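You operate a simulated robot arm through the tools that you are given. There is no shell and no other tool.

You run a simulated robot arm. Do the job below in one go: nothing can be reset, and whatever is moved stays where it is left.

JOB
Start clamping the balance tank's lid from the middle, crosswise.
Fine: in this order, 315 N block on the nine clamp, 345 N on four, 360 N on ten, 385 N on three; press each till it locks.

It is judged by the outcome, as a careful person would: the job done as asked, and still so three seconds after it is handed in. It fails if anything else is knocked over, pushed out of place, dropped, spilled or broken. Lids that push on must go on centred and level and be pressed home; caps that screw on are set level and turned clockwise until they are tight.

ROBOT AND FRAMES
A 7-joint arm with a two-finger parallel gripper, fixed in place. Base frame: the origin is on the floor under the middle of its stand, x ahead of it, y to its left, z up; the work surface is at about z = 86. Lengths are in cm, angles in degrees, forces in N, time in s.
With the tool pointing down near the work surface it reaches from about 10 to 64 cm from the base axis. Its first joint turns from -66.0 to 66.0 degrees. Payload 1.57 kg.
The tool frame sits at the grasp point between the pads (the TCP): z along the fingers, y along the line on which they close. The tips reach 3 cm beyond it. Largest opening 8 cm; finger width 1.7, thickness 1.2; the body of the gripper, 4 by 8.2 cm, starts 8 cm behind the TCP.
Orientation is that of the tool frame in the base frame, as [roll, pitch, yaw] about the fixed x, y, z axes, in that order (R = Rz(yaw) Ry(pitch) Rx(roll)). With the fingers straight down and closing along the base's y, the tool's x points along the base's -x, its y along +y and its z along -z.

CONTROLS
- The arm moves only by the tool servo_tool. Its arguments are lists of equal length, an entry for each row: "linear": the shift along the base's x, y, z in cm, a list of three; "rotation": the turn, a rotation vector about the base's x, y, z in degrees, a list of three; "fingers": the finger opening in cm, from 0 to 8. In form: {"linear": [[tx, ty, tz], ...], "rotation": [[rx, ry, rz], ...], "fingers": [fingers, ...]}. A call has 1 to 20 rows; each row is the pose to reach, as a shift and turn from the pose commanded when the call began. A row lasts 0.2 s, in which the tool goes at most 5 cm and 8.6 degrees; a call with a longer step from one row to the next is refused whole, and so is a gripper value outside its range. A pose out of reach is approached as far as the arm can. The call stops where the force on the tool passes 40 N (or 10 N more than at its start, if that is more) or the arm is blocked; 0.2 s more then pass. The fingers move at their own pace (about 7.2 cm/s each) and stop on an object; they squeeze with about 26 N. The grip force told is the motor's: it shows also when the fingers shut on nothing. Time passes only in rows, and 0.2 s behind the last, so rows that repeat a pose let the fingers close. It gives the time, the measured TCP pose, the force on the tool (base axes), the opening and the grip force at its end, in the units of the frame above (readings bear some noise), with the torque about the TCP (base axes, N m) and any sound that the robot's microphone picked up.
- Cameras (640 x 400 px; columns grow to the right, rows downward): "scene" is fixed at [2.4, 42.82, 143.28]; the picture's right is [-0.93, -0.37, 0.00], its down [-0.20, 0.50, -0.84] and it looks along [0.31, -0.78, -0.54] (base axes); focal length 300 px, centre (320, 200). "wrist" rides on the gripper at [7.2, -0.7, -12.2] in the tool frame; the picture's right is [0.09, 1.00, 0.00], its down [-0.84, 0.08, -0.54] and it looks along [-0.54, 0.05, 0.84] (tool axes); focal length 238 px, centre (320, 200). There is no depth. A picture from a camera that has moved, and an enlarged one, comes with that camera's place and axes in the base frame and with its lens. The place of the scene camera against the robot may be out by one fixed shift of up to 1.8 cm in any direction.
- capture(camera): a new picture of that camera. It takes no simulated time.
- close_up(camera, box): a new picture of the part [left, top, right, bottom] of that camera's present view, enlarged. It takes no simulated time.
- job_done(): hands the job in; it is judged then, once.

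Nothing tells you positions but the pictures and the camera data. Unless the task says otherwise, let go and move clear before handing in.

The tools are called as a command line: name --argument value ..., lists and objects as JSON in quotes. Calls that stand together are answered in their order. servo_tool: Moves the arm, as the interface text tells. Its arguments: {"type":"object","properties":{"linear":{"type":"array"},"rotation":{"type":"array"},"fingers":{"type":"array"}},"required":["linear","rotation","fingers"]} The other tools are called the same way: capture (camera) takes a picture; close_up (camera, box) takes an enlarged picture of a part of a camera's view; job_done () hands the job in.

At the start:

```text
clock: 0.0
tcp_pos: [33.36, -37.08, 107.25]
tcp_rot: [180.0, 0.0, 180.0]
force: [0.2, 0.3, -0.4]
moment: [0.0, 0.02, -0.01]
opening: 8.01
grasp_force: 0.1
```

scene: 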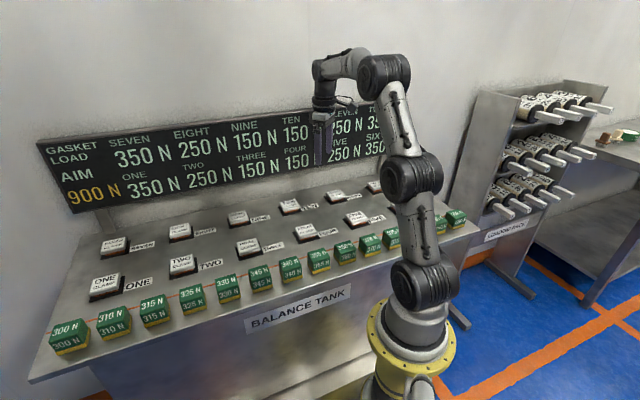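
wrist: 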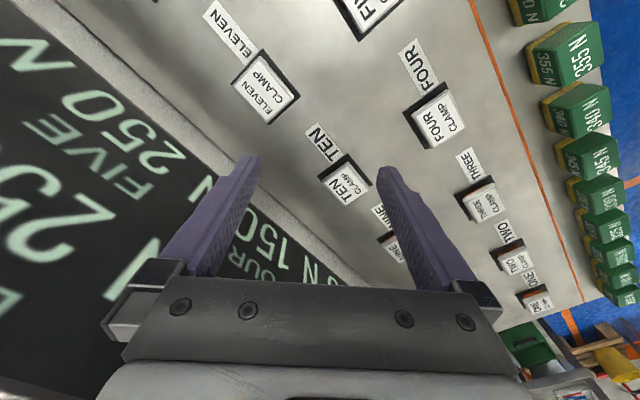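

The scene shows a bench with two rows of clamps (ONE–TWELVE), a row of green/yellow blocks labelled by force, and a wall board. I'll look closely at the pieces first.

close_up --camera "scene" --box '[30, 260, 230, 385]'

close_up --camera "scene" --box '[200, 210, 360, 310]'

close_up --camera "scene" --box '[320, 170, 480, 270]'

close_up --camera "scene" --box '[80, 180, 400, 300]'

close_up --camera "scene" --box '[30, 90, 400, 220]'

close_up --camera "scene" --box '[480, 80, 640, 240]'

```text
3.20 times, centred on (130, 322) of scene
camera zoom: at [2.4, 42.82, 143.28], right [-0.93, -0.37, 0.0], down [-0.2, 0.5, -0.84], along [0.31, -0.78, -0.54], focal length 960 px, centre (928, -192)
```

zoom: 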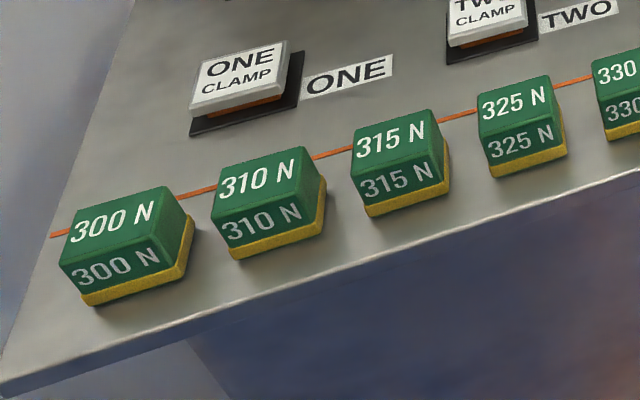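

```text
4.00 times, centred on (280, 260) of scene
camera zoom: at [2.4, 42.82, 143.28], right [-0.93, -0.37, 0.0], down [-0.2, 0.5, -0.84], along [0.31, -0.78, -0.54], focal length 1200 px, centre (480, -40)
```

zoom: 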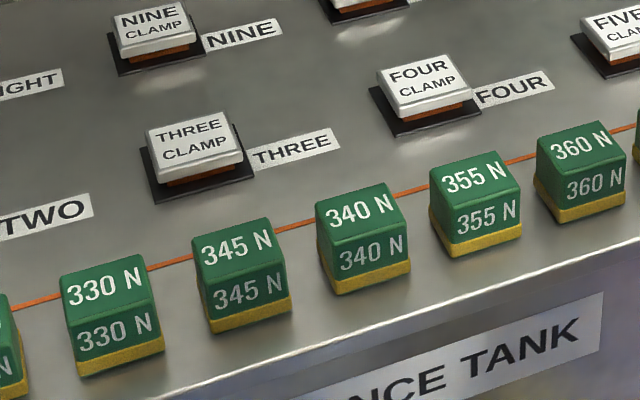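

```text
4.00 times, centred on (400, 220) of scene
camera zoom: at [2.4, 42.82, 143.28], right [-0.93, -0.37, 0.0], down [-0.2, 0.5, -0.84], along [0.31, -0.78, -0.54], focal length 1200 px, centre (0, 120)
```

zoom: 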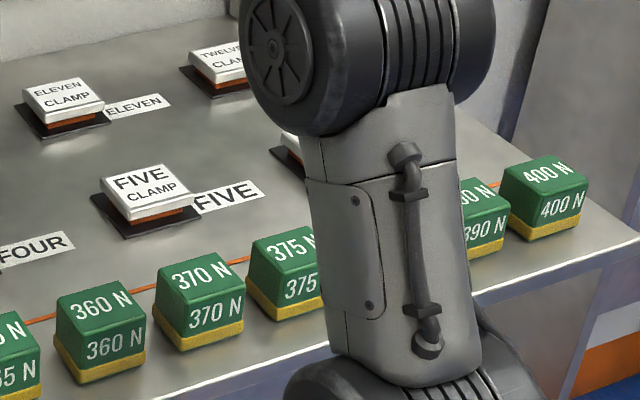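

```text
2.00 times, centred on (240, 240) of scene
camera zoom: at [2.4, 42.82, 143.28], right [-0.93, -0.37, 0.0], down [-0.2, 0.5, -0.84], along [0.31, -0.78, -0.54], focal length 600 px, centre (480, 120)
```

zoom: 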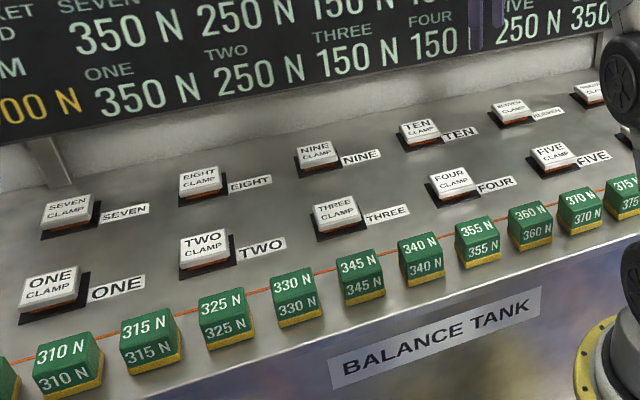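

```text
1.73 times, centred on (215, 155) of scene
camera zoom: at [2.4, 42.82, 143.28], right [-0.93, -0.37, 0.0], down [-0.2, 0.5, -0.84], along [0.31, -0.78, -0.54], focal length 519 px, centre (502, 278)
```

zoom: 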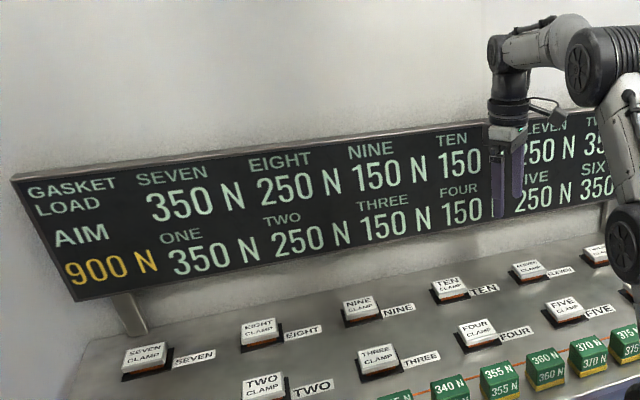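

```text
2.50 times, centred on (560, 160) of scene
camera zoom: at [2.4, 42.82, 143.28], right [-0.93, -0.37, 0.0], down [-0.2, 0.5, -0.84], along [0.31, -0.78, -0.54], focal length 750 px, centre (-280, 300)
```

zoom: 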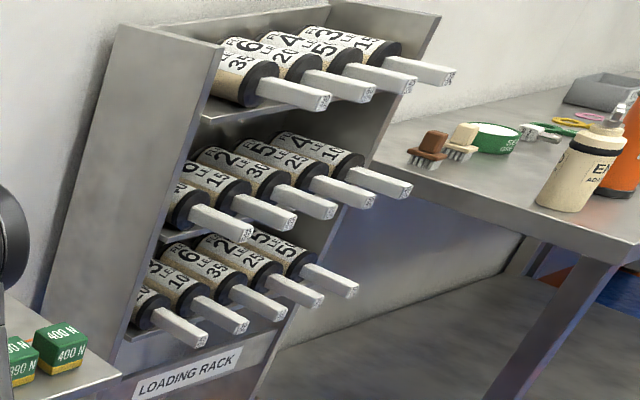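

The blocks stand along an orange line at the bench's near edge, and the bench lies at about 45° to the base axes. The 385 is hidden behind the arm in the scene view, so I'll look at the wrist view too.

close_up --camera "wrist" --box '[480, 0, 640, 100]'

close_up --camera "wrist" --box '[480, 80, 640, 320]'

close_up --camera "wrist" --box '[300, 60, 500, 220]'

close_up --camera "scene" --box '[380, 190, 480, 260]'

```text
4.00 times, centred on (560, 50) of wrist
camera zoom: at [26.14, -37.81, 119.47], right [-0.09, 1.0, 0.0], down [0.84, 0.08, 0.54], along [0.54, 0.05, -0.84], focal length 953 px, centre (-640, 800)
```

zoom: 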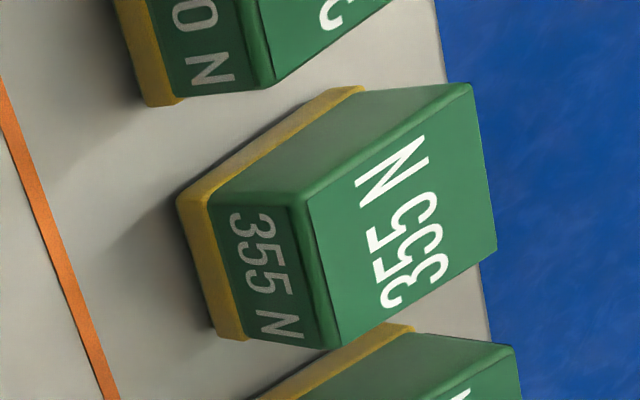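

```text
1.67 times, centred on (560, 200) of wrist
camera zoom: at [26.14, -37.81, 119.47], right [-0.09, 1.0, 0.0], down [0.84, 0.08, 0.54], along [0.54, 0.05, -0.84], focal length 397 px, centre (-80, 200)
```

zoom: 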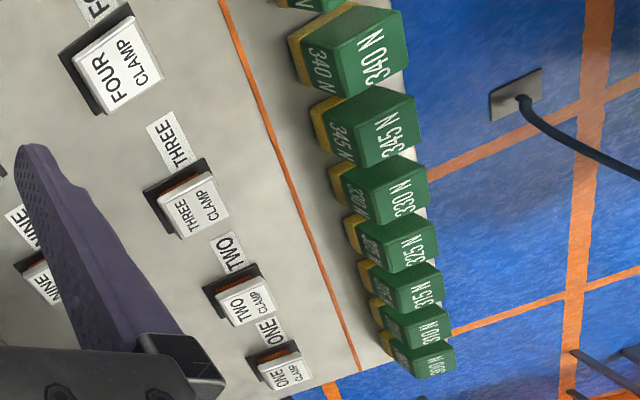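

```text
2.50 times, centred on (400, 140) of wrist
camera zoom: at [26.14, -37.81, 119.47], right [-0.09, 1.0, 0.0], down [0.84, 0.08, 0.54], along [0.54, 0.05, -0.84], focal length 596 px, centre (120, 350)
```

zoom: 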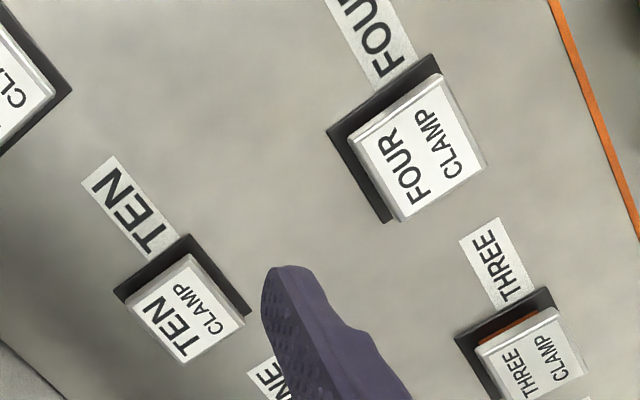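

```text
5.71 times, centred on (430, 225) of scene
camera zoom: at [2.4, 42.82, 143.28], right [-0.93, -0.37, 0.0], down [-0.2, 0.5, -0.84], along [0.31, -0.78, -0.54], focal length 1715 px, centre (-309, 57)
```

zoom: 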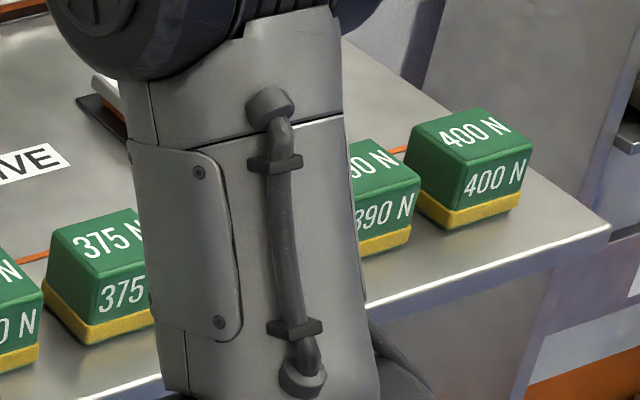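

I can see all the clamps and the blocks from 300 to 360. Next I'll turn the tool 45° so it lines up with the bench and move to an overview position, which should also uncover the hidden block.

servo_tool --linear '[[-0.4, 3.4, 1.0], [-0.8, 6.8, 2.0], [-1.3, 10.2, 3.0], [-1.7, 13.6, 4.0], [-2.1, 17.0, 5.0], [-2.6, 20.4, 6.0], [-3.0, 23.8, 7.0], [-3.4, 27.0, 7.75], [-3.4, 27.0, 7.75]]' --rotation '[[0, 0, -5.6], [0, 0, -11.2], [0, 0, -16.9], [0, 0, -22.5], [0, 0, -28.1], [0, 0, -33.7], [0, 0, -39.4], [0, 0, -45], [0, 0, -45]]' --fingers '[8, 8, 8, 8, 8, 8, 8, 8, 8]'

```text
clock: 2.0
tcp_pos: [30.01, -10.04, 114.93]
tcp_rot: [-180.0, 0.0, 135.0]
force: [0.5, -0.1, -0.4]
moment: [0.01, -0.03, 0.02]
opening: 7.99
grasp_force: 0.0
```

The tool is now above the middle of the bench. I'll look at the scene and wrist views from here.

capture --camera "wrist"

capture --camera "scene"

```text
taken
camera wrist: at [24.31, -5.49, 127.14], right [0.64, 0.77, 0.0], down [0.65, -0.54, 0.54], along [0.42, -0.35, -0.84], focal length 238 px, centre (320, 200)
```

wrist: 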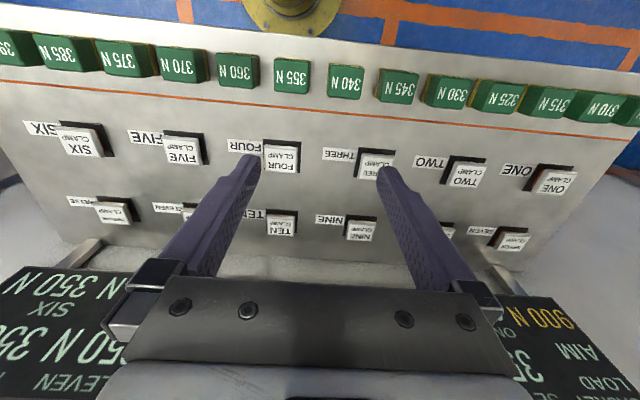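

```text
taken
```

scene: 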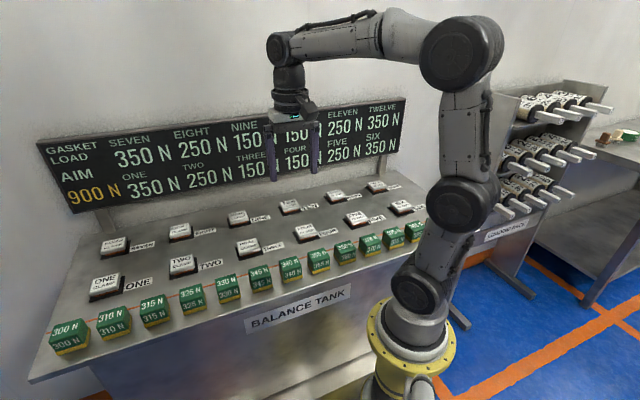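

Now the wrist view shows the whole row, with 385 second from the end. I'll enlarge the parts to get positions.

close_up --camera "wrist" --box '[0, 20, 160, 120]'

close_up --camera "wrist" --box '[200, 40, 360, 140]'

close_up --camera "wrist" --box '[340, 50, 500, 150]'

close_up --camera "wrist" --box '[480, 60, 640, 160]'

close_up --camera "wrist" --box '[240, 130, 400, 250]'

close_up --camera "scene" --box '[310, 190, 430, 270]'

```text
4.00 times, centred on (80, 70) of wrist
camera zoom: at [24.31, -5.49, 127.14], right [0.64, 0.77, 0.0], down [0.65, -0.54, 0.54], along [0.42, -0.35, -0.84], focal length 953 px, centre (1280, 720)
```

zoom: 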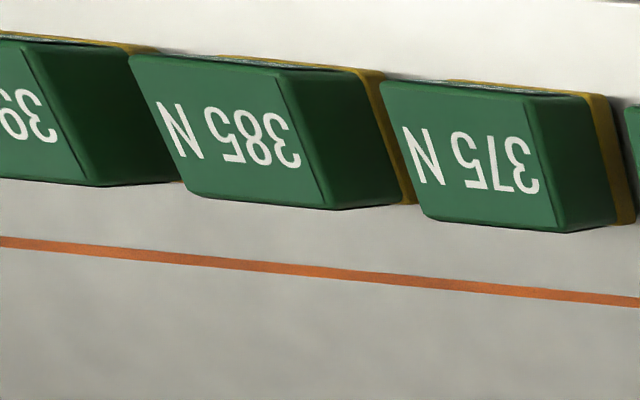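

```text
4.00 times, centred on (280, 90) of wrist
camera zoom: at [24.31, -5.49, 127.14], right [0.64, 0.77, 0.0], down [0.65, -0.54, 0.54], along [0.42, -0.35, -0.84], focal length 953 px, centre (480, 640)
```

zoom: 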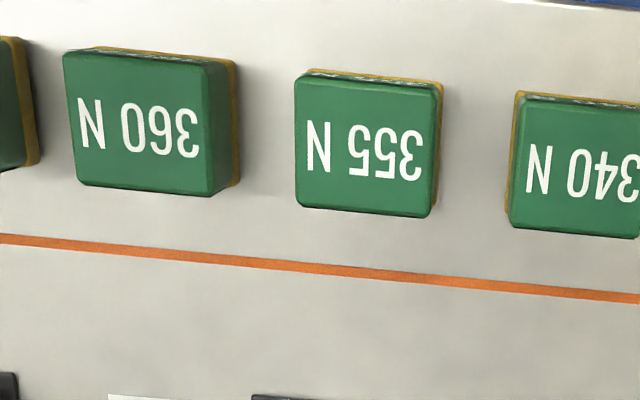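

```text
4.00 times, centred on (420, 100) of wrist
camera zoom: at [24.31, -5.49, 127.14], right [0.64, 0.77, 0.0], down [0.65, -0.54, 0.54], along [0.42, -0.35, -0.84], focal length 953 px, centre (-80, 600)
```

zoom: 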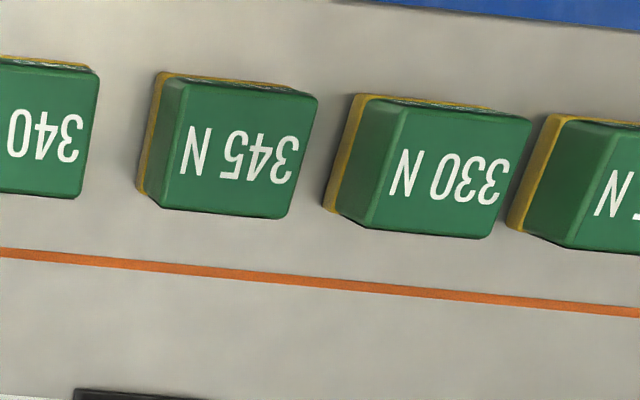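

```text
4.00 times, centred on (560, 110) of wrist
camera zoom: at [24.31, -5.49, 127.14], right [0.64, 0.77, 0.0], down [0.65, -0.54, 0.54], along [0.42, -0.35, -0.84], focal length 953 px, centre (-640, 560)
```

zoom: 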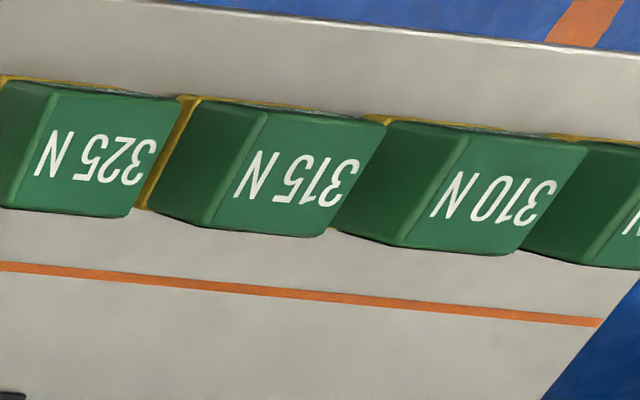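

```text
3.33 times, centred on (320, 190) of wrist
camera zoom: at [24.31, -5.49, 127.14], right [0.64, 0.77, 0.0], down [0.65, -0.54, 0.54], along [0.42, -0.35, -0.84], focal length 794 px, centre (320, 233)
```

zoom: 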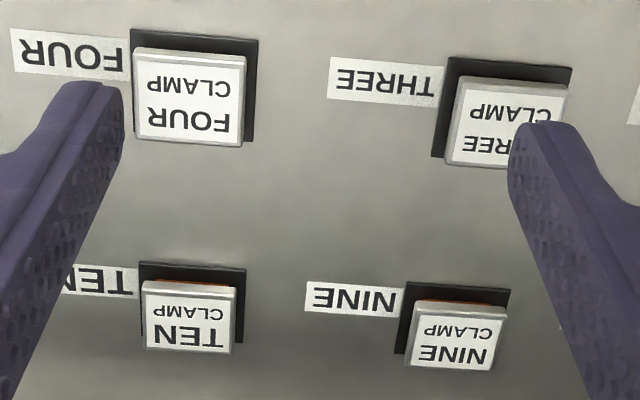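

```text
5.00 times, centred on (370, 230) of scene
camera zoom: at [2.4, 42.82, 143.28], right [-0.93, -0.37, 0.0], down [-0.2, 0.5, -0.84], along [0.31, -0.78, -0.54], focal length 1500 px, centre (70, 50)
```

zoom: 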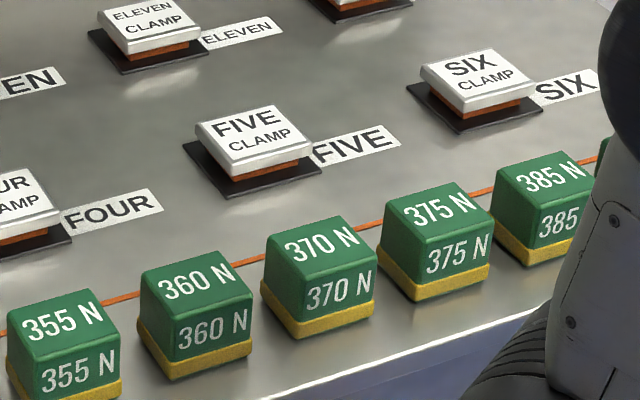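

I've worked out positions in a bench frame at 45° (u along, v toward the wall). The blocks are about 7.6 cm apart at v≈24.9: 315 is near (51.4, 16.1), 345 near (35.2, 0.0), 360 near (19.1, -16.1) and 385 near (2.9, -32.3). I'll go above 315 and measure again from closer.

servo_tool --linear '[[2.1, 2.6, -1.0], [4.3, 5.2, -2.0], [6.4, 7.8, -3.0], [8.6, 10.5, -4.0], [10.7, 13.1, -5.0], [12.9, 15.7, -6.0], [15.0, 18.3, -7.5], [17.1, 20.9, -9.0], [19.3, 23.5, -11.0], [21.43, 26.15, -12.9], [21.43, 26.15, -12.9]]' --rotation '[[0, 0, 0], [0, 0, 0], [0, 0, 0], [0, 0, 0], [0, 0, 0], [0, 0, 0], [0, 0, 0], [0, 0, 0], [0, 0, 0], [0, 0, 0], [0, 0, 0]]' --fingers '[8, 8, 8, 8, 8, 8, 8, 8, 8, 6.5, 6.5]'

capture --camera "wrist"

capture --camera "scene"

```text
clock: 4.4
tcp_pos: [51.42, 16.1, 102.18]
tcp_rot: [179.9, -0.1, 135.1]
force: [-0.9, 0.1, -0.7]
moment: [0.0, 0.02, -0.03]
opening: 6.5
grasp_force: 0.0
```

```text
taken
camera wrist: at [45.87, 20.64, 114.34], right [0.64, 0.77, 0.0], down [0.65, -0.54, 0.54], along [0.42, -0.35, -0.84], focal length 238 px, centre (320, 200)
```

wrist: 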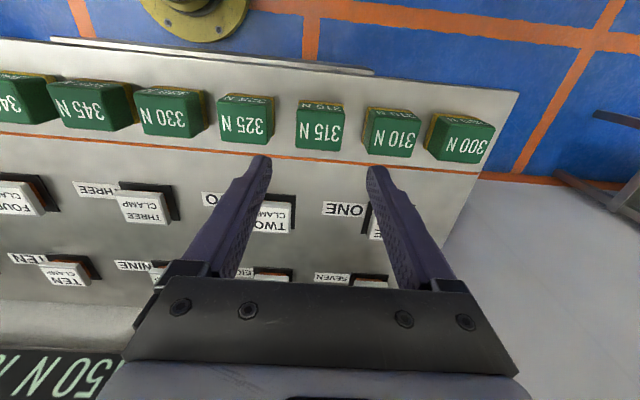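

```text
taken
```

scene: 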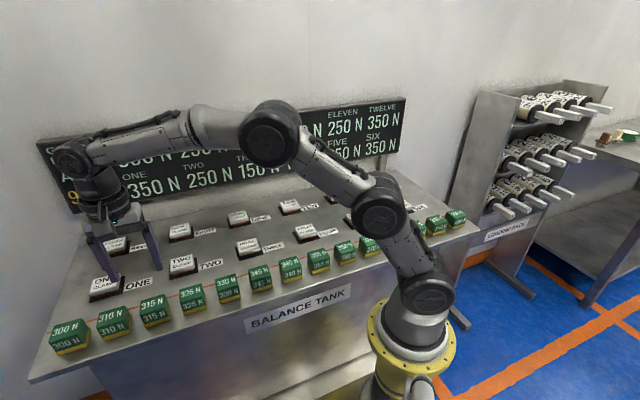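

The 315 block is almost directly under the tool. I'll enlarge the view to measure it.

close_up --camera "wrist" --box '[260, 80, 400, 170]'

close_up --camera "wrist" --box '[120, 160, 320, 300]'

```text
4.44 times, centred on (330, 125) of wrist
camera zoom: at [45.87, 20.64, 114.34], right [0.64, 0.77, 0.0], down [0.65, -0.54, 0.54], along [0.42, -0.35, -0.84], focal length 1059 px, centre (276, 533)
```

zoom: 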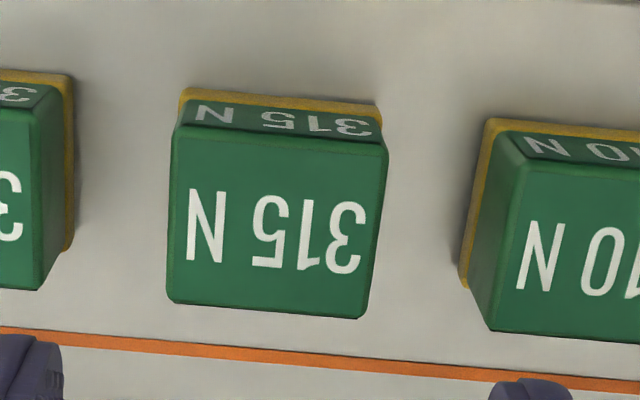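

```text
2.86 times, centred on (220, 230) of wrist
camera zoom: at [45.87, 20.64, 114.34], right [0.64, 0.77, 0.0], down [0.65, -0.54, 0.54], along [0.42, -0.35, -0.84], focal length 681 px, centre (606, 114)
```

zoom: 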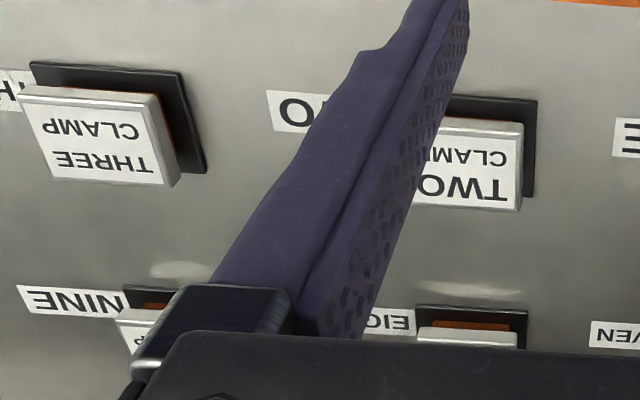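

The 315 block is about 4.6 × 4.0 cm and its top is near z≈90.3. The tool sits over its centre to within 2 mm, so I'll centre it, descend between the neighbouring blocks and close on the green body above the yellow base.

servo_tool --linear '[[-0.05, -0.15, -2.5], [-0.05, -0.15, -5.0], [-0.05, -0.15, -7.5], [-0.05, -0.15, -9.5], [-0.05, -0.15, -11.0], [-0.05, -0.15, -11.7], [-0.05, -0.15, -11.7]]' --rotation '[[0, 0, 0], [0, 0, 0], [0, 0, 0], [0, 0, 0], [0, 0, 0], [0, 0, 0], [0, 0, 0]]' --fingers '[6.2, 6.2, 6.2, 6.2, 6.2, 6.2, 6.2]'

capture --camera "wrist"

close_up --camera "scene" --box '[30, 210, 240, 370]'

```text
clock: 6.0
tcp_pos: [51.24, 15.84, 90.3]
tcp_rot: [180.0, -0.1, 135.0]
force: [-1.7, -0.1, 0.0]
moment: [0.0, -0.01, -0.01]
opening: 6.2
grasp_force: 0.1
```

```text
taken
camera wrist: at [45.73, 20.46, 102.58], right [0.64, 0.77, 0.0], down [0.65, -0.54, 0.54], along [0.42, -0.35, -0.84], focal length 238 px, centre (320, 200)
```

wrist: 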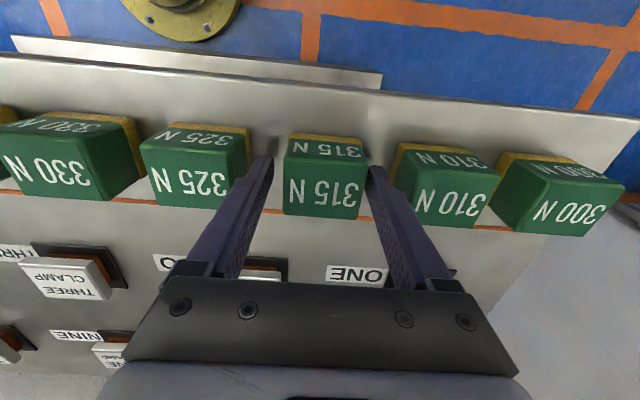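

```text
2.50 times, centred on (135, 290) of scene
camera zoom: at [2.4, 42.82, 143.28], right [-0.93, -0.37, 0.0], down [-0.2, 0.5, -0.84], along [0.31, -0.78, -0.54], focal length 750 px, centre (782, -25)
```

zoom: 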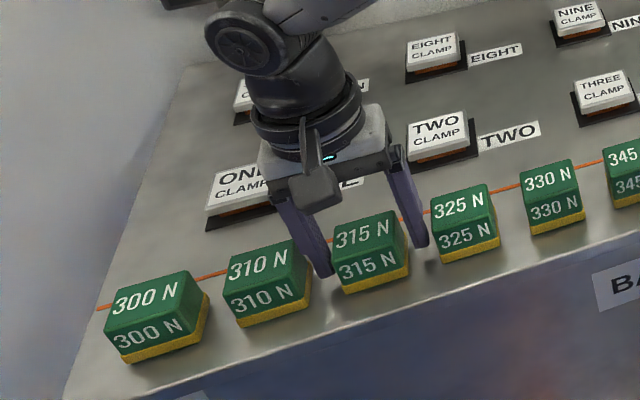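

The fingers are straddling 315. I'll check the centring before closing.

close_up --camera "wrist" --box '[240, 120, 400, 230]'

```text
3.64 times, centred on (320, 175) of wrist
camera zoom: at [45.73, 20.46, 102.58], right [0.64, 0.77, 0.0], down [0.65, -0.54, 0.54], along [0.42, -0.35, -0.84], focal length 867 px, centre (320, 291)
```

zoom: 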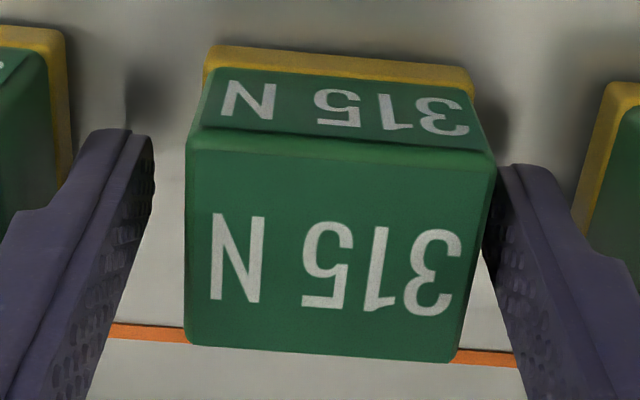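

The block's centre is about 2 mm toward +u of the tool. I'll shift that much and close.

servo_tool --linear '[[0.09, 0.2, 0], [0.09, 0.2, 0], [0.09, 0.2, 0], [0.09, 0.2, 0], [0.09, 0.2, 0], [0.09, 0.2, 0]]' --rotation '[[0, 0, 0], [0, 0, 0], [0, 0, 0], [0, 0, 0], [0, 0, 0], [0, 0, 0]]' --fingers '[6.2, 5.6, 5.0, 4.0, 3.5, 3.5]'

```text
clock: 7.4
tcp_pos: [51.38, 16.12, 90.3]
tcp_rot: [-180.0, -0.1, 135.1]
force: [-0.2, -1.0, -0.6]
moment: [0.03, 0.01, -0.01]
opening: 4.7
grasp_force: 26.0
```

The block is gripped at 4.7 cm. I'll lift it straight up and carry it high to a spot where I can see the NINE clamp between the fingers.

servo_tool --linear '[[0, 0, 0.8], [0, 0, 2.0], [0, 0, 4.5], [0, 0, 8.0], [0, 0, 11.0], [0, 0, 13.7], [-0.5, -1.5, 13.7], [-1.5, -4.0, 13.7], [-2.5, -7.5, 13.7], [-3.5, -11.0, 13.7], [-4.6, -14.5, 13.7], [-5.8, -17.8, 13.7], [-6.6, -19.8, 13.7], [-7.0, -20.6, 13.7], [-7.0, -20.6, 13.7]]' --rotation '[[0, 0, 0], [0, 0, 0], [0, 0, 0], [0, 0, 0], [0, 0, 0], [0, 0, 0], [0, 0, 0], [0, 0, 0], [0, 0, 0], [0, 0, 0], [0, 0, 0], [0, 0, 0], [0, 0, 0], [0, 0, 0], [0, 0, 0]]' --fingers '[3.5, 3.5, 3.5, 3.5, 3.5, 3.5, 3.5, 3.5, 3.5, 3.5, 3.5, 3.5, 3.5, 3.5, 3.5]'

capture --camera "wrist"

capture --camera "scene"

```text
clock: 10.6
tcp_pos: [44.39, -4.5, 104.06]
tcp_rot: [179.9, 0.0, 135.0]
force: [0.1, -0.4, -0.8]
moment: [0.01, 0.01, 0.04]
opening: 4.75
grasp_force: 25.8
```

```text
taken
camera wrist: at [38.83, 0.03, 116.29], right [0.64, 0.77, 0.0], down [0.65, -0.54, 0.54], along [0.42, -0.35, -0.84], focal length 238 px, centre (320, 200)
```

wrist: 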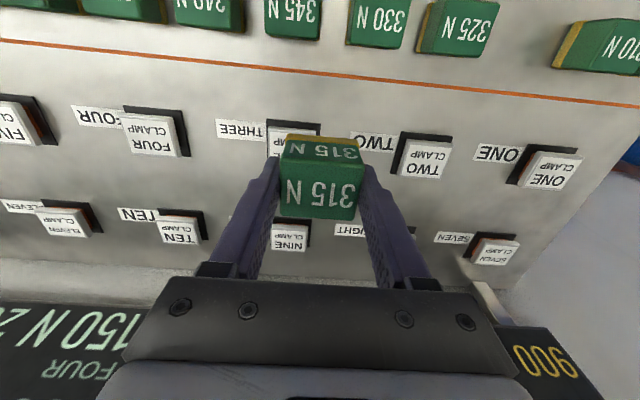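

```text
taken
```

scene: 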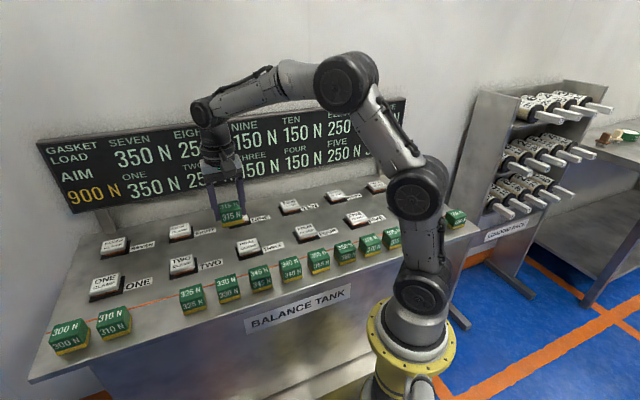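

close_up --camera "wrist" --box '[240, 195, 370, 275]'

close_up --camera "wrist" --box '[100, 90, 240, 260]'

close_up --camera "wrist" --box '[240, 110, 400, 230]'

```text
4.92 times, centred on (305, 235) of wrist
camera zoom: at [38.83, 0.03, 116.29], right [0.64, 0.77, 0.0], down [0.65, -0.54, 0.54], along [0.42, -0.35, -0.84], focal length 1173 px, centre (394, 28)
```

zoom: 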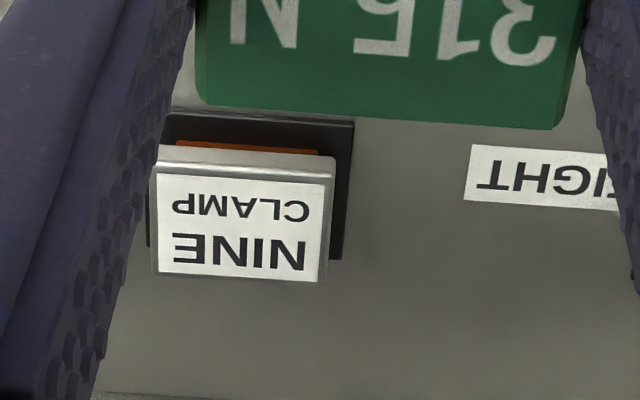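

```text
2.35 times, centred on (170, 175) of wrist
camera zoom: at [38.83, 0.03, 116.29], right [0.64, 0.77, 0.0], down [0.65, -0.54, 0.54], along [0.42, -0.35, -0.84], focal length 561 px, centre (673, 259)
```

zoom: 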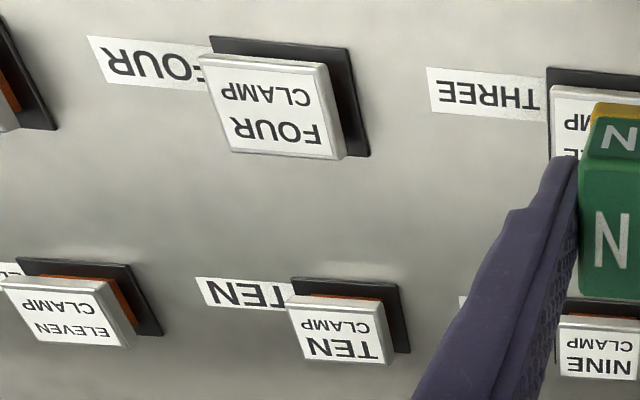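

```text
3.33 times, centred on (320, 170) of wrist
camera zoom: at [38.83, 0.03, 116.29], right [0.64, 0.77, 0.0], down [0.65, -0.54, 0.54], along [0.42, -0.35, -0.84], focal length 794 px, centre (320, 300)
```

zoom: 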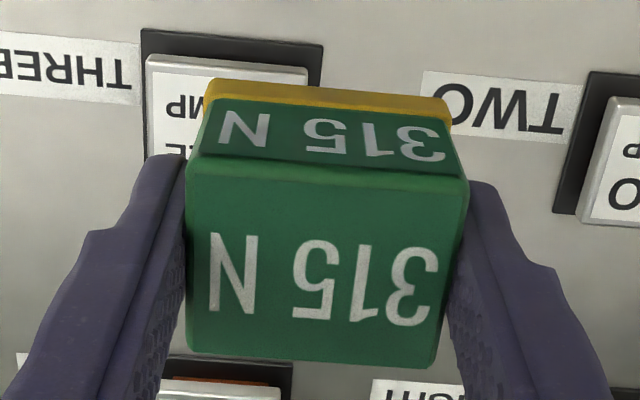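

I re-measured the clamps from two views. The cap tops are at z≈88.15, with NINE at (55.4, -20.1), TEN at (43.4, -32.1), FOUR at (32.8, -21.6) and THREE at (44.6, -9.5). I'll move the 315 block above NINE and check the alignment there.

servo_tool --linear '[[1.8, -2.6, 0], [3.8, -5.4, 0], [5.8, -8.3, -1.0], [7.8, -11.1, -2.0], [9.5, -13.6, -3.0], [10.97, -15.64, -4.1], [10.97, -15.64, -5.1], [10.97, -15.64, -5.1]]' --rotation '[[0, 0, 0], [0, 0, 0], [0, 0, 0], [0, 0, 0], [0, 0, 0], [0, 0, 0], [0, 0, 0], [0, 0, 0]]' --fingers '[3.5, 3.5, 3.5, 3.5, 3.5, 3.5, 3.5, 3.5]'

capture --camera "wrist"

close_up --camera "scene" --box '[160, 140, 320, 240]'

```text
clock: 12.4
tcp_pos: [55.39, -20.18, 99.05]
tcp_rot: [180.0, 0.0, 135.0]
force: [0.1, 0.1, -0.2]
moment: [0.01, 0.0, -0.03]
opening: 4.7
grasp_force: 26.3
```

```text
taken
camera wrist: at [49.81, -15.58, 111.26], right [0.64, 0.77, 0.0], down [0.65, -0.54, 0.54], along [0.42, -0.35, -0.84], focal length 238 px, centre (320, 200)
```

wrist: 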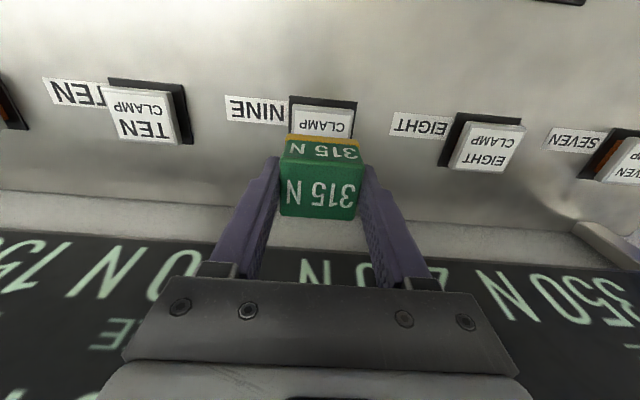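

```text
4.00 times, centred on (240, 190) of scene
camera zoom: at [2.41, 42.82, 143.28], right [-0.93, -0.37, 0.0], down [-0.2, 0.5, -0.84], along [0.31, -0.78, -0.54], focal length 1200 px, centre (640, 240)
```

zoom: 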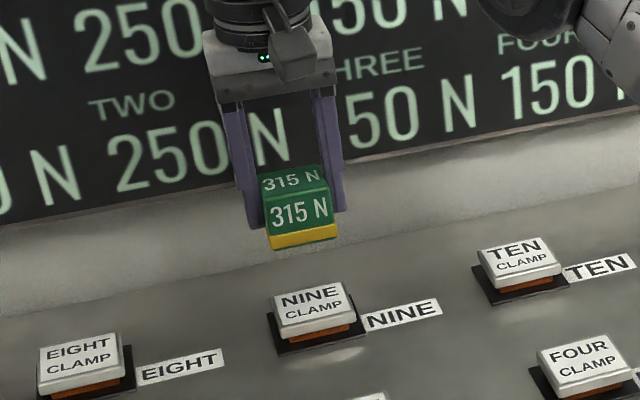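

close_up --camera "wrist" --box '[260, 80, 388, 160]'

close_up --camera "wrist" --box '[80, 60, 240, 160]'

```text
5.00 times, centred on (324, 120) of wrist
camera zoom: at [49.81, -15.58, 111.26], right [0.64, 0.77, 0.0], down [0.65, -0.54, 0.54], along [0.42, -0.35, -0.84], focal length 1192 px, centre (300, 600)
```

zoom: 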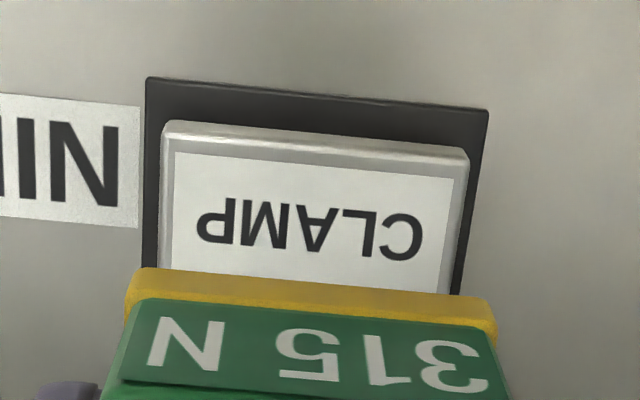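

```text
4.00 times, centred on (160, 110) of wrist
camera zoom: at [49.81, -15.58, 111.26], right [0.64, 0.77, 0.0], down [0.65, -0.54, 0.54], along [0.42, -0.35, -0.84], focal length 953 px, centre (960, 560)
```

zoom: 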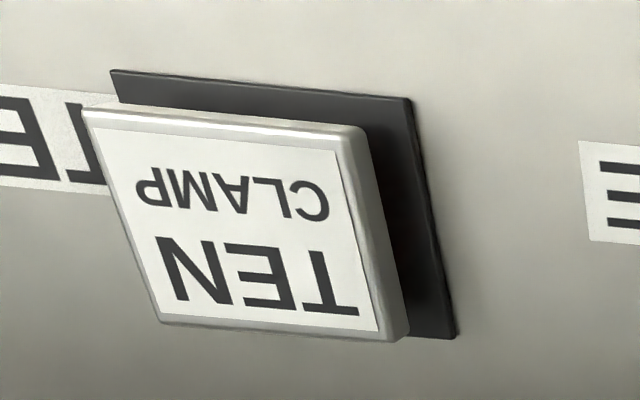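

The tool is within 1 mm of NINE's centre. I'll lower the block to just above the cap and check.

servo_tool --linear '[[0, 0, -1.5], [0, 0, -3.0], [0, 0, -4.2], [0, 0, -5.2], [0, 0, -5.8], [0, 0, -6.1], [0, 0, -6.1]]' --rotation '[[0, 0, 0], [0, 0, 0], [0, 0, 0], [0, 0, 0], [0, 0, 0], [0, 0, 0], [0, 0, 0]]' --fingers '[3.5, 3.5, 3.5, 3.5, 3.5, 3.5, 3.5]'

close_up --camera "wrist" --box '[240, 80, 400, 180]'

close_up --camera "scene" --box '[190, 160, 286, 220]'

```text
clock: 14.0
tcp_pos: [55.45, -20.02, 92.81]
tcp_rot: [-180.0, 0.0, 135.1]
force: [0.1, -0.9, -1.4]
moment: [-0.01, -0.01, 0.01]
opening: 4.71
grasp_force: 26.1
```

```text
4.00 times, centred on (320, 130) of wrist
camera zoom: at [49.83, -15.54, 105.04], right [0.64, 0.77, 0.0], down [0.65, -0.54, 0.54], along [0.42, -0.35, -0.84], focal length 953 px, centre (320, 480)
```

zoom: 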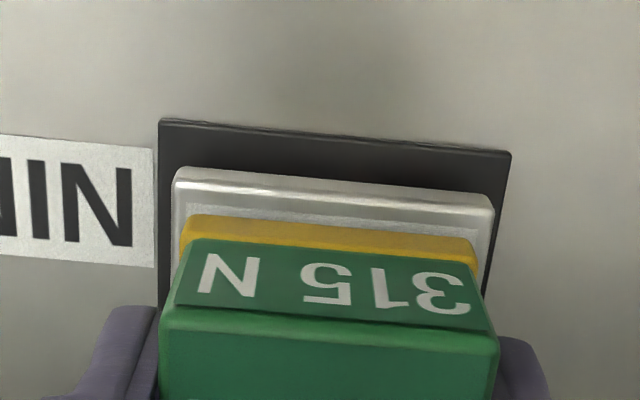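

```text
6.67 times, centred on (238, 190) of scene
camera zoom: at [2.41, 42.82, 143.28], right [-0.93, -0.37, 0.0], down [-0.2, 0.5, -0.84], along [0.31, -0.78, -0.54], focal length 2000 px, centre (867, 267)
```

zoom: 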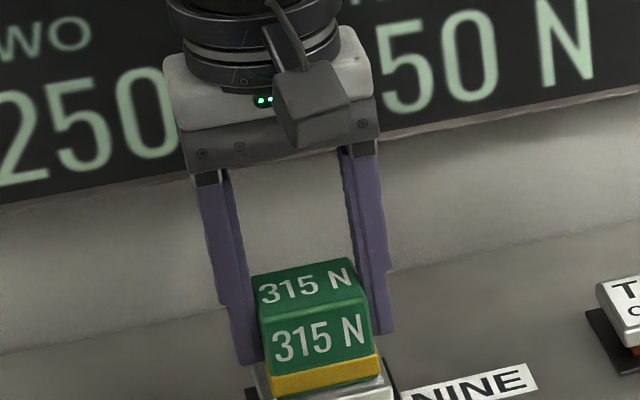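

It's aligned, with the block about 0.3 cm above the cap. I'll lower it slowly to contact and start pressing.

servo_tool --linear '[[0, 0, -0.1], [0, 0, -0.2], [0, 0, -0.3], [0, 0, -0.4], [0, 0, -0.5], [0, 0, -0.6], [0, 0, -0.6]]' --rotation '[[0, 0, 0], [0, 0, 0], [0, 0, 0], [0, 0, 0], [0, 0, 0], [0, 0, 0], [0, 0, 0]]' --fingers '[3.5, 3.5, 3.5, 3.5, 3.5, 3.5, 3.5]'

close_up --camera "scene" --box '[190, 170, 286, 230]'

```text
clock: 15.6
tcp_pos: [55.47, -20.16, 92.27]
tcp_rot: [180.0, 0.0, 135.1]
force: [0.0, -0.6, 1.3]
moment: [-0.03, 0.01, -0.02]
opening: 4.68
grasp_force: 26.1
```

```text
6.67 times, centred on (238, 200) of scene
camera zoom: at [2.4, 42.82, 143.28], right [-0.93, -0.37, 0.0], down [-0.2, 0.5, -0.84], along [0.31, -0.78, -0.54], focal length 2000 px, centre (867, 200)
```

zoom: 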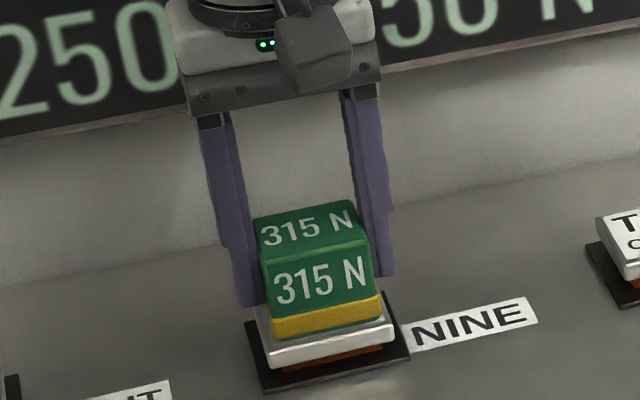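

The block is just touching the cap. I'll press on in small steps.

servo_tool --linear '[[0, 0, -0.1], [0, 0, -0.2], [0, 0, -0.3], [0, 0, -0.4], [0, 0, -0.5], [0, 0, -0.6]]' --rotation '[[0, 0, 0], [0, 0, 0], [0, 0, 0], [0, 0, 0], [0, 0, 0], [0, 0, 0]]' --fingers '[3.5, 3.5, 3.5, 3.5, 3.5, 3.5]'

close_up --camera "scene" --box '[190, 170, 286, 230]'

close_up --camera "wrist" --box '[240, 80, 400, 180]'

```text
clock: 17.0
tcp_pos: [55.42, -20.07, 91.65]
tcp_rot: [179.9, 0.1, 134.9]
force: [0.9, -0.5, 5.5]
moment: [0.03, 0.02, 0.03]
opening: 4.73
grasp_force: 26.2
```

```text
6.67 times, centred on (238, 200) of scene
camera zoom: at [2.4, 42.83, 143.28], right [-0.93, -0.37, 0.0], down [-0.2, 0.5, -0.84], along [0.31, -0.78, -0.54], focal length 2000 px, centre (867, 200)
```

zoom: 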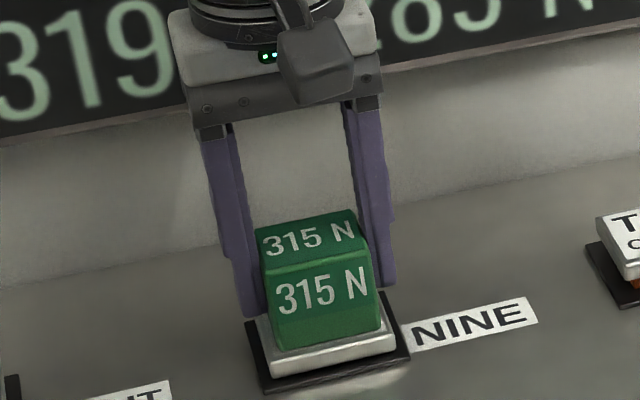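

```text
4.00 times, centred on (320, 130) of wrist
camera zoom: at [49.82, -15.54, 103.97], right [0.64, 0.77, 0.0], down [0.65, -0.54, 0.54], along [0.42, -0.35, -0.84], focal length 953 px, centre (320, 480)
```

zoom: 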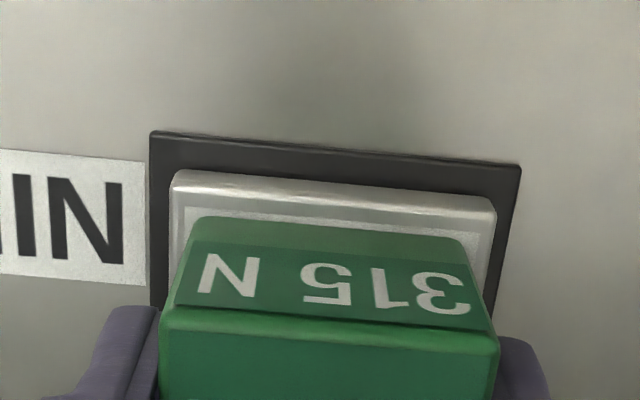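

The block's base has turned from yellow to green and the board has changed, so it looks locked. I'll check the whole scene and the board.

capture --camera "scene"

close_up --camera "scene" --box '[30, 90, 410, 220]'

```text
taken
```

scene: 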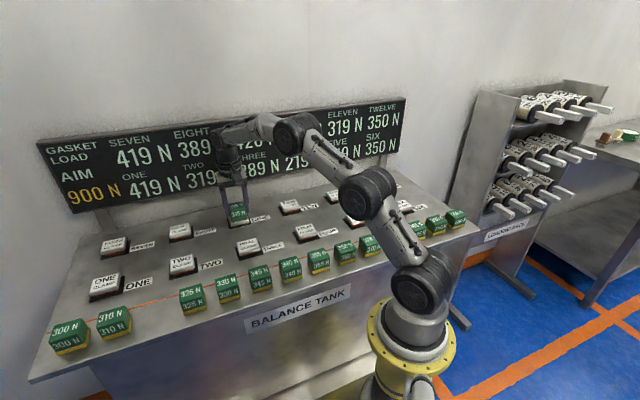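

```text
1.68 times, centred on (220, 155) of scene
camera zoom: at [2.4, 42.83, 143.28], right [-0.93, -0.37, 0.0], down [-0.2, 0.5, -0.84], along [0.31, -0.78, -0.54], focal length 505 px, centre (488, 276)
```

zoom: 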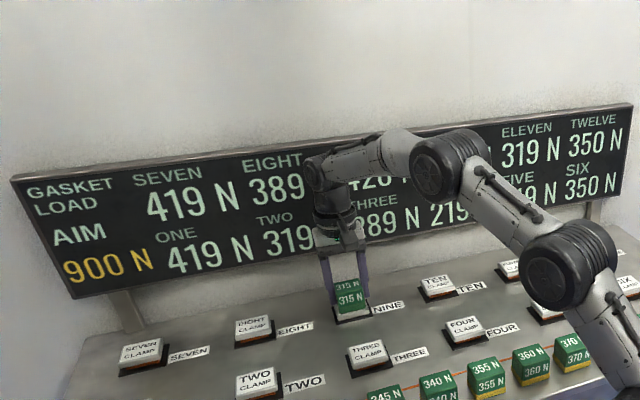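

The load board jumped and the base turned green. I'll press slightly further to make sure it's at the bottom of its travel, then release.

servo_tool --linear '[[0, 0, -0.05], [0, 0, -0.1], [0, 0, -0.15], [0, 0, -0.2], [0, 0, -0.2]]' --rotation '[[0, 0, 0], [0, 0, 0], [0, 0, 0], [0, 0, 0], [0, 0, 0]]' --fingers '[3.5, 3.5, 3.5, 3.5, 3.5]'

```text
clock: 18.2
tcp_pos: [55.35, -20.08, 91.65]
tcp_rot: [179.8, 0.2, 135.1]
force: [-3.6, 4.1, 18.8]
moment: [0.14, 0.16, 0.04]
opening: 4.72
grasp_force: 25.9
```

It's hard against the stop, with the force up and no travel. I'll relax the press, open the fingers and rise straight up.

servo_tool --linear '[[0, 0, 0.15], [0, 0, 0.2], [0, 0, 0.2], [0, 0, 0.2], [0, 0, 0.2], [0, 0, 1.0], [0, 0, 3.0], [0, 0, 6.0], [0, 0, 10.0], [0, 0, 13.0]]' --rotation '[[0, 0, 0], [0, 0, 0], [0, 0, 0], [0, 0, 0], [0, 0, 0], [0, 0, 0], [0, 0, 0], [0, 0, 0], [0, 0, 0], [0, 0, 0]]' --fingers '[3.5, 3.5, 5.0, 6.2, 6.2, 6.2, 6.2, 6.2, 6.2, 6.2]'

capture --camera "wrist"

close_up --camera "scene" --box '[190, 180, 350, 280]'

```text
clock: 20.4
tcp_pos: [55.43, -20.14, 104.37]
tcp_rot: [179.9, -0.1, 134.9]
force: [-0.1, 0.8, -0.4]
moment: [-0.01, 0.02, 0.01]
opening: 6.19
grasp_force: 0.1
```

```text
taken
camera wrist: at [49.77, -15.62, 116.68], right [0.64, 0.77, 0.0], down [0.65, -0.54, 0.54], along [0.42, -0.35, -0.84], focal length 238 px, centre (320, 200)
```

wrist: 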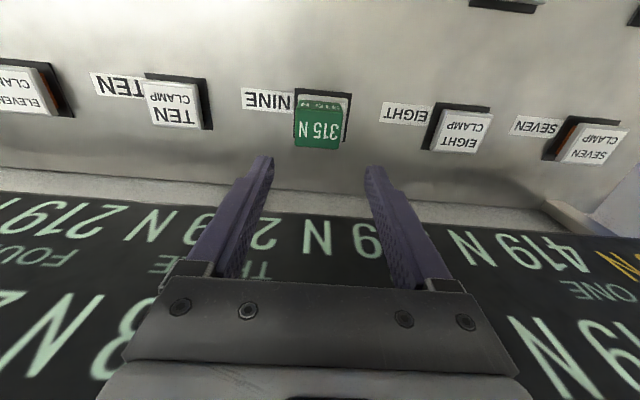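

```text
4.00 times, centred on (270, 230) of scene
camera zoom: at [2.4, 42.82, 143.28], right [-0.93, -0.37, 0.0], down [-0.2, 0.5, -0.84], along [0.31, -0.78, -0.54], focal length 1200 px, centre (520, 80)
```

zoom: 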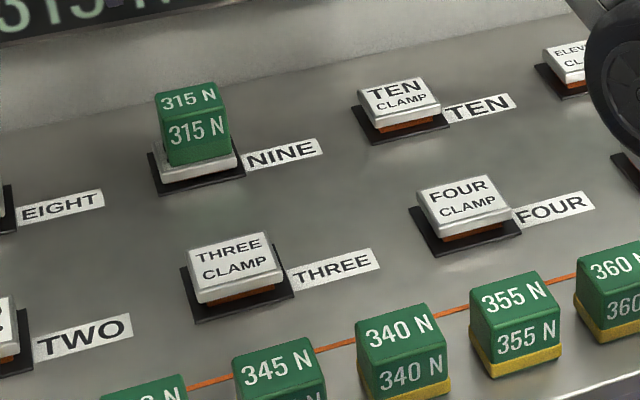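

NINE holds the 315 block, locked, level and centred. Next I'll go above the 345 block. It's the one before 340, so I'll check the label.

servo_tool --linear '[[-2.0, 2.0, 0], [-5.0, 5.0, 0], [-8.2, 8.2, 0], [-11.4, 11.4, 0], [-14.6, 14.5, 0], [-17.6, 17.5, -1.0], [-19.6, 19.4, -2.0], [-20.26, 20.05, -2.5], [-20.26, 20.05, -2.5]]' --rotation '[[0, 0, 0], [0, 0, 0], [0, 0, 0], [0, 0, 0], [0, 0, 0], [0, 0, 0], [0, 0, 0], [0, 0, 0], [0, 0, 0]]' --fingers '[6.2, 6.2, 6.2, 6.2, 6.2, 6.2, 6.2, 6.2, 6.2]'

capture --camera "wrist"

close_up --camera "wrist" --box '[240, 80, 400, 180]'

close_up --camera "scene" --box '[30, 90, 410, 220]'

```text
clock: 22.4
tcp_pos: [35.14, -0.09, 101.94]
tcp_rot: [180.0, 0.0, 135.0]
force: [0.7, 0.9, 0.3]
moment: [-0.02, 0.01, 0.0]
opening: 6.2
grasp_force: 0.1
```

```text
taken
camera wrist: at [29.51, 4.5, 114.26], right [0.64, 0.77, 0.0], down [0.65, -0.54, 0.54], along [0.42, -0.35, -0.84], focal length 238 px, centre (320, 200)
```

wrist: 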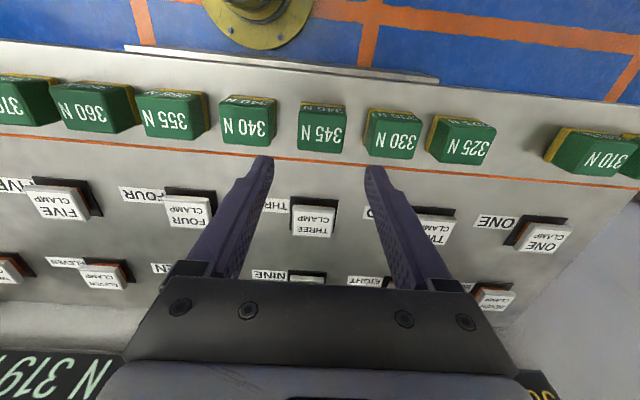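

```text
4.00 times, centred on (320, 130) of wrist
camera zoom: at [29.51, 4.5, 114.26], right [0.64, 0.77, 0.0], down [0.65, -0.54, 0.54], along [0.42, -0.35, -0.84], focal length 953 px, centre (320, 480)
```

zoom: 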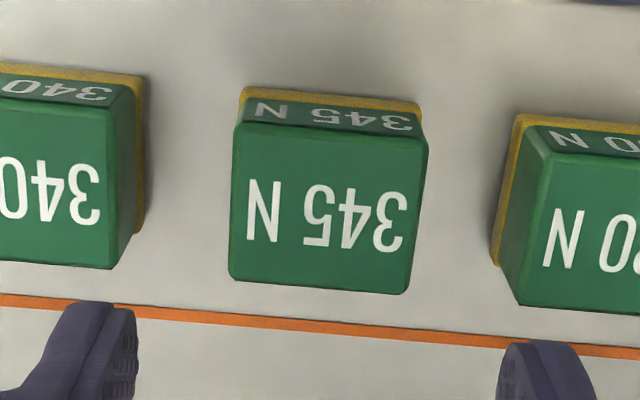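

```text
1.68 times, centred on (220, 155) of scene
camera zoom: at [2.4, 42.82, 143.28], right [-0.93, -0.37, 0.0], down [-0.2, 0.5, -0.84], along [0.31, -0.78, -0.54], focal length 505 px, centre (488, 276)
```

zoom: 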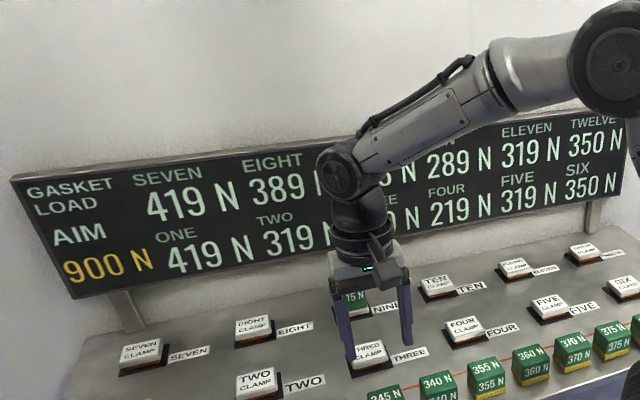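

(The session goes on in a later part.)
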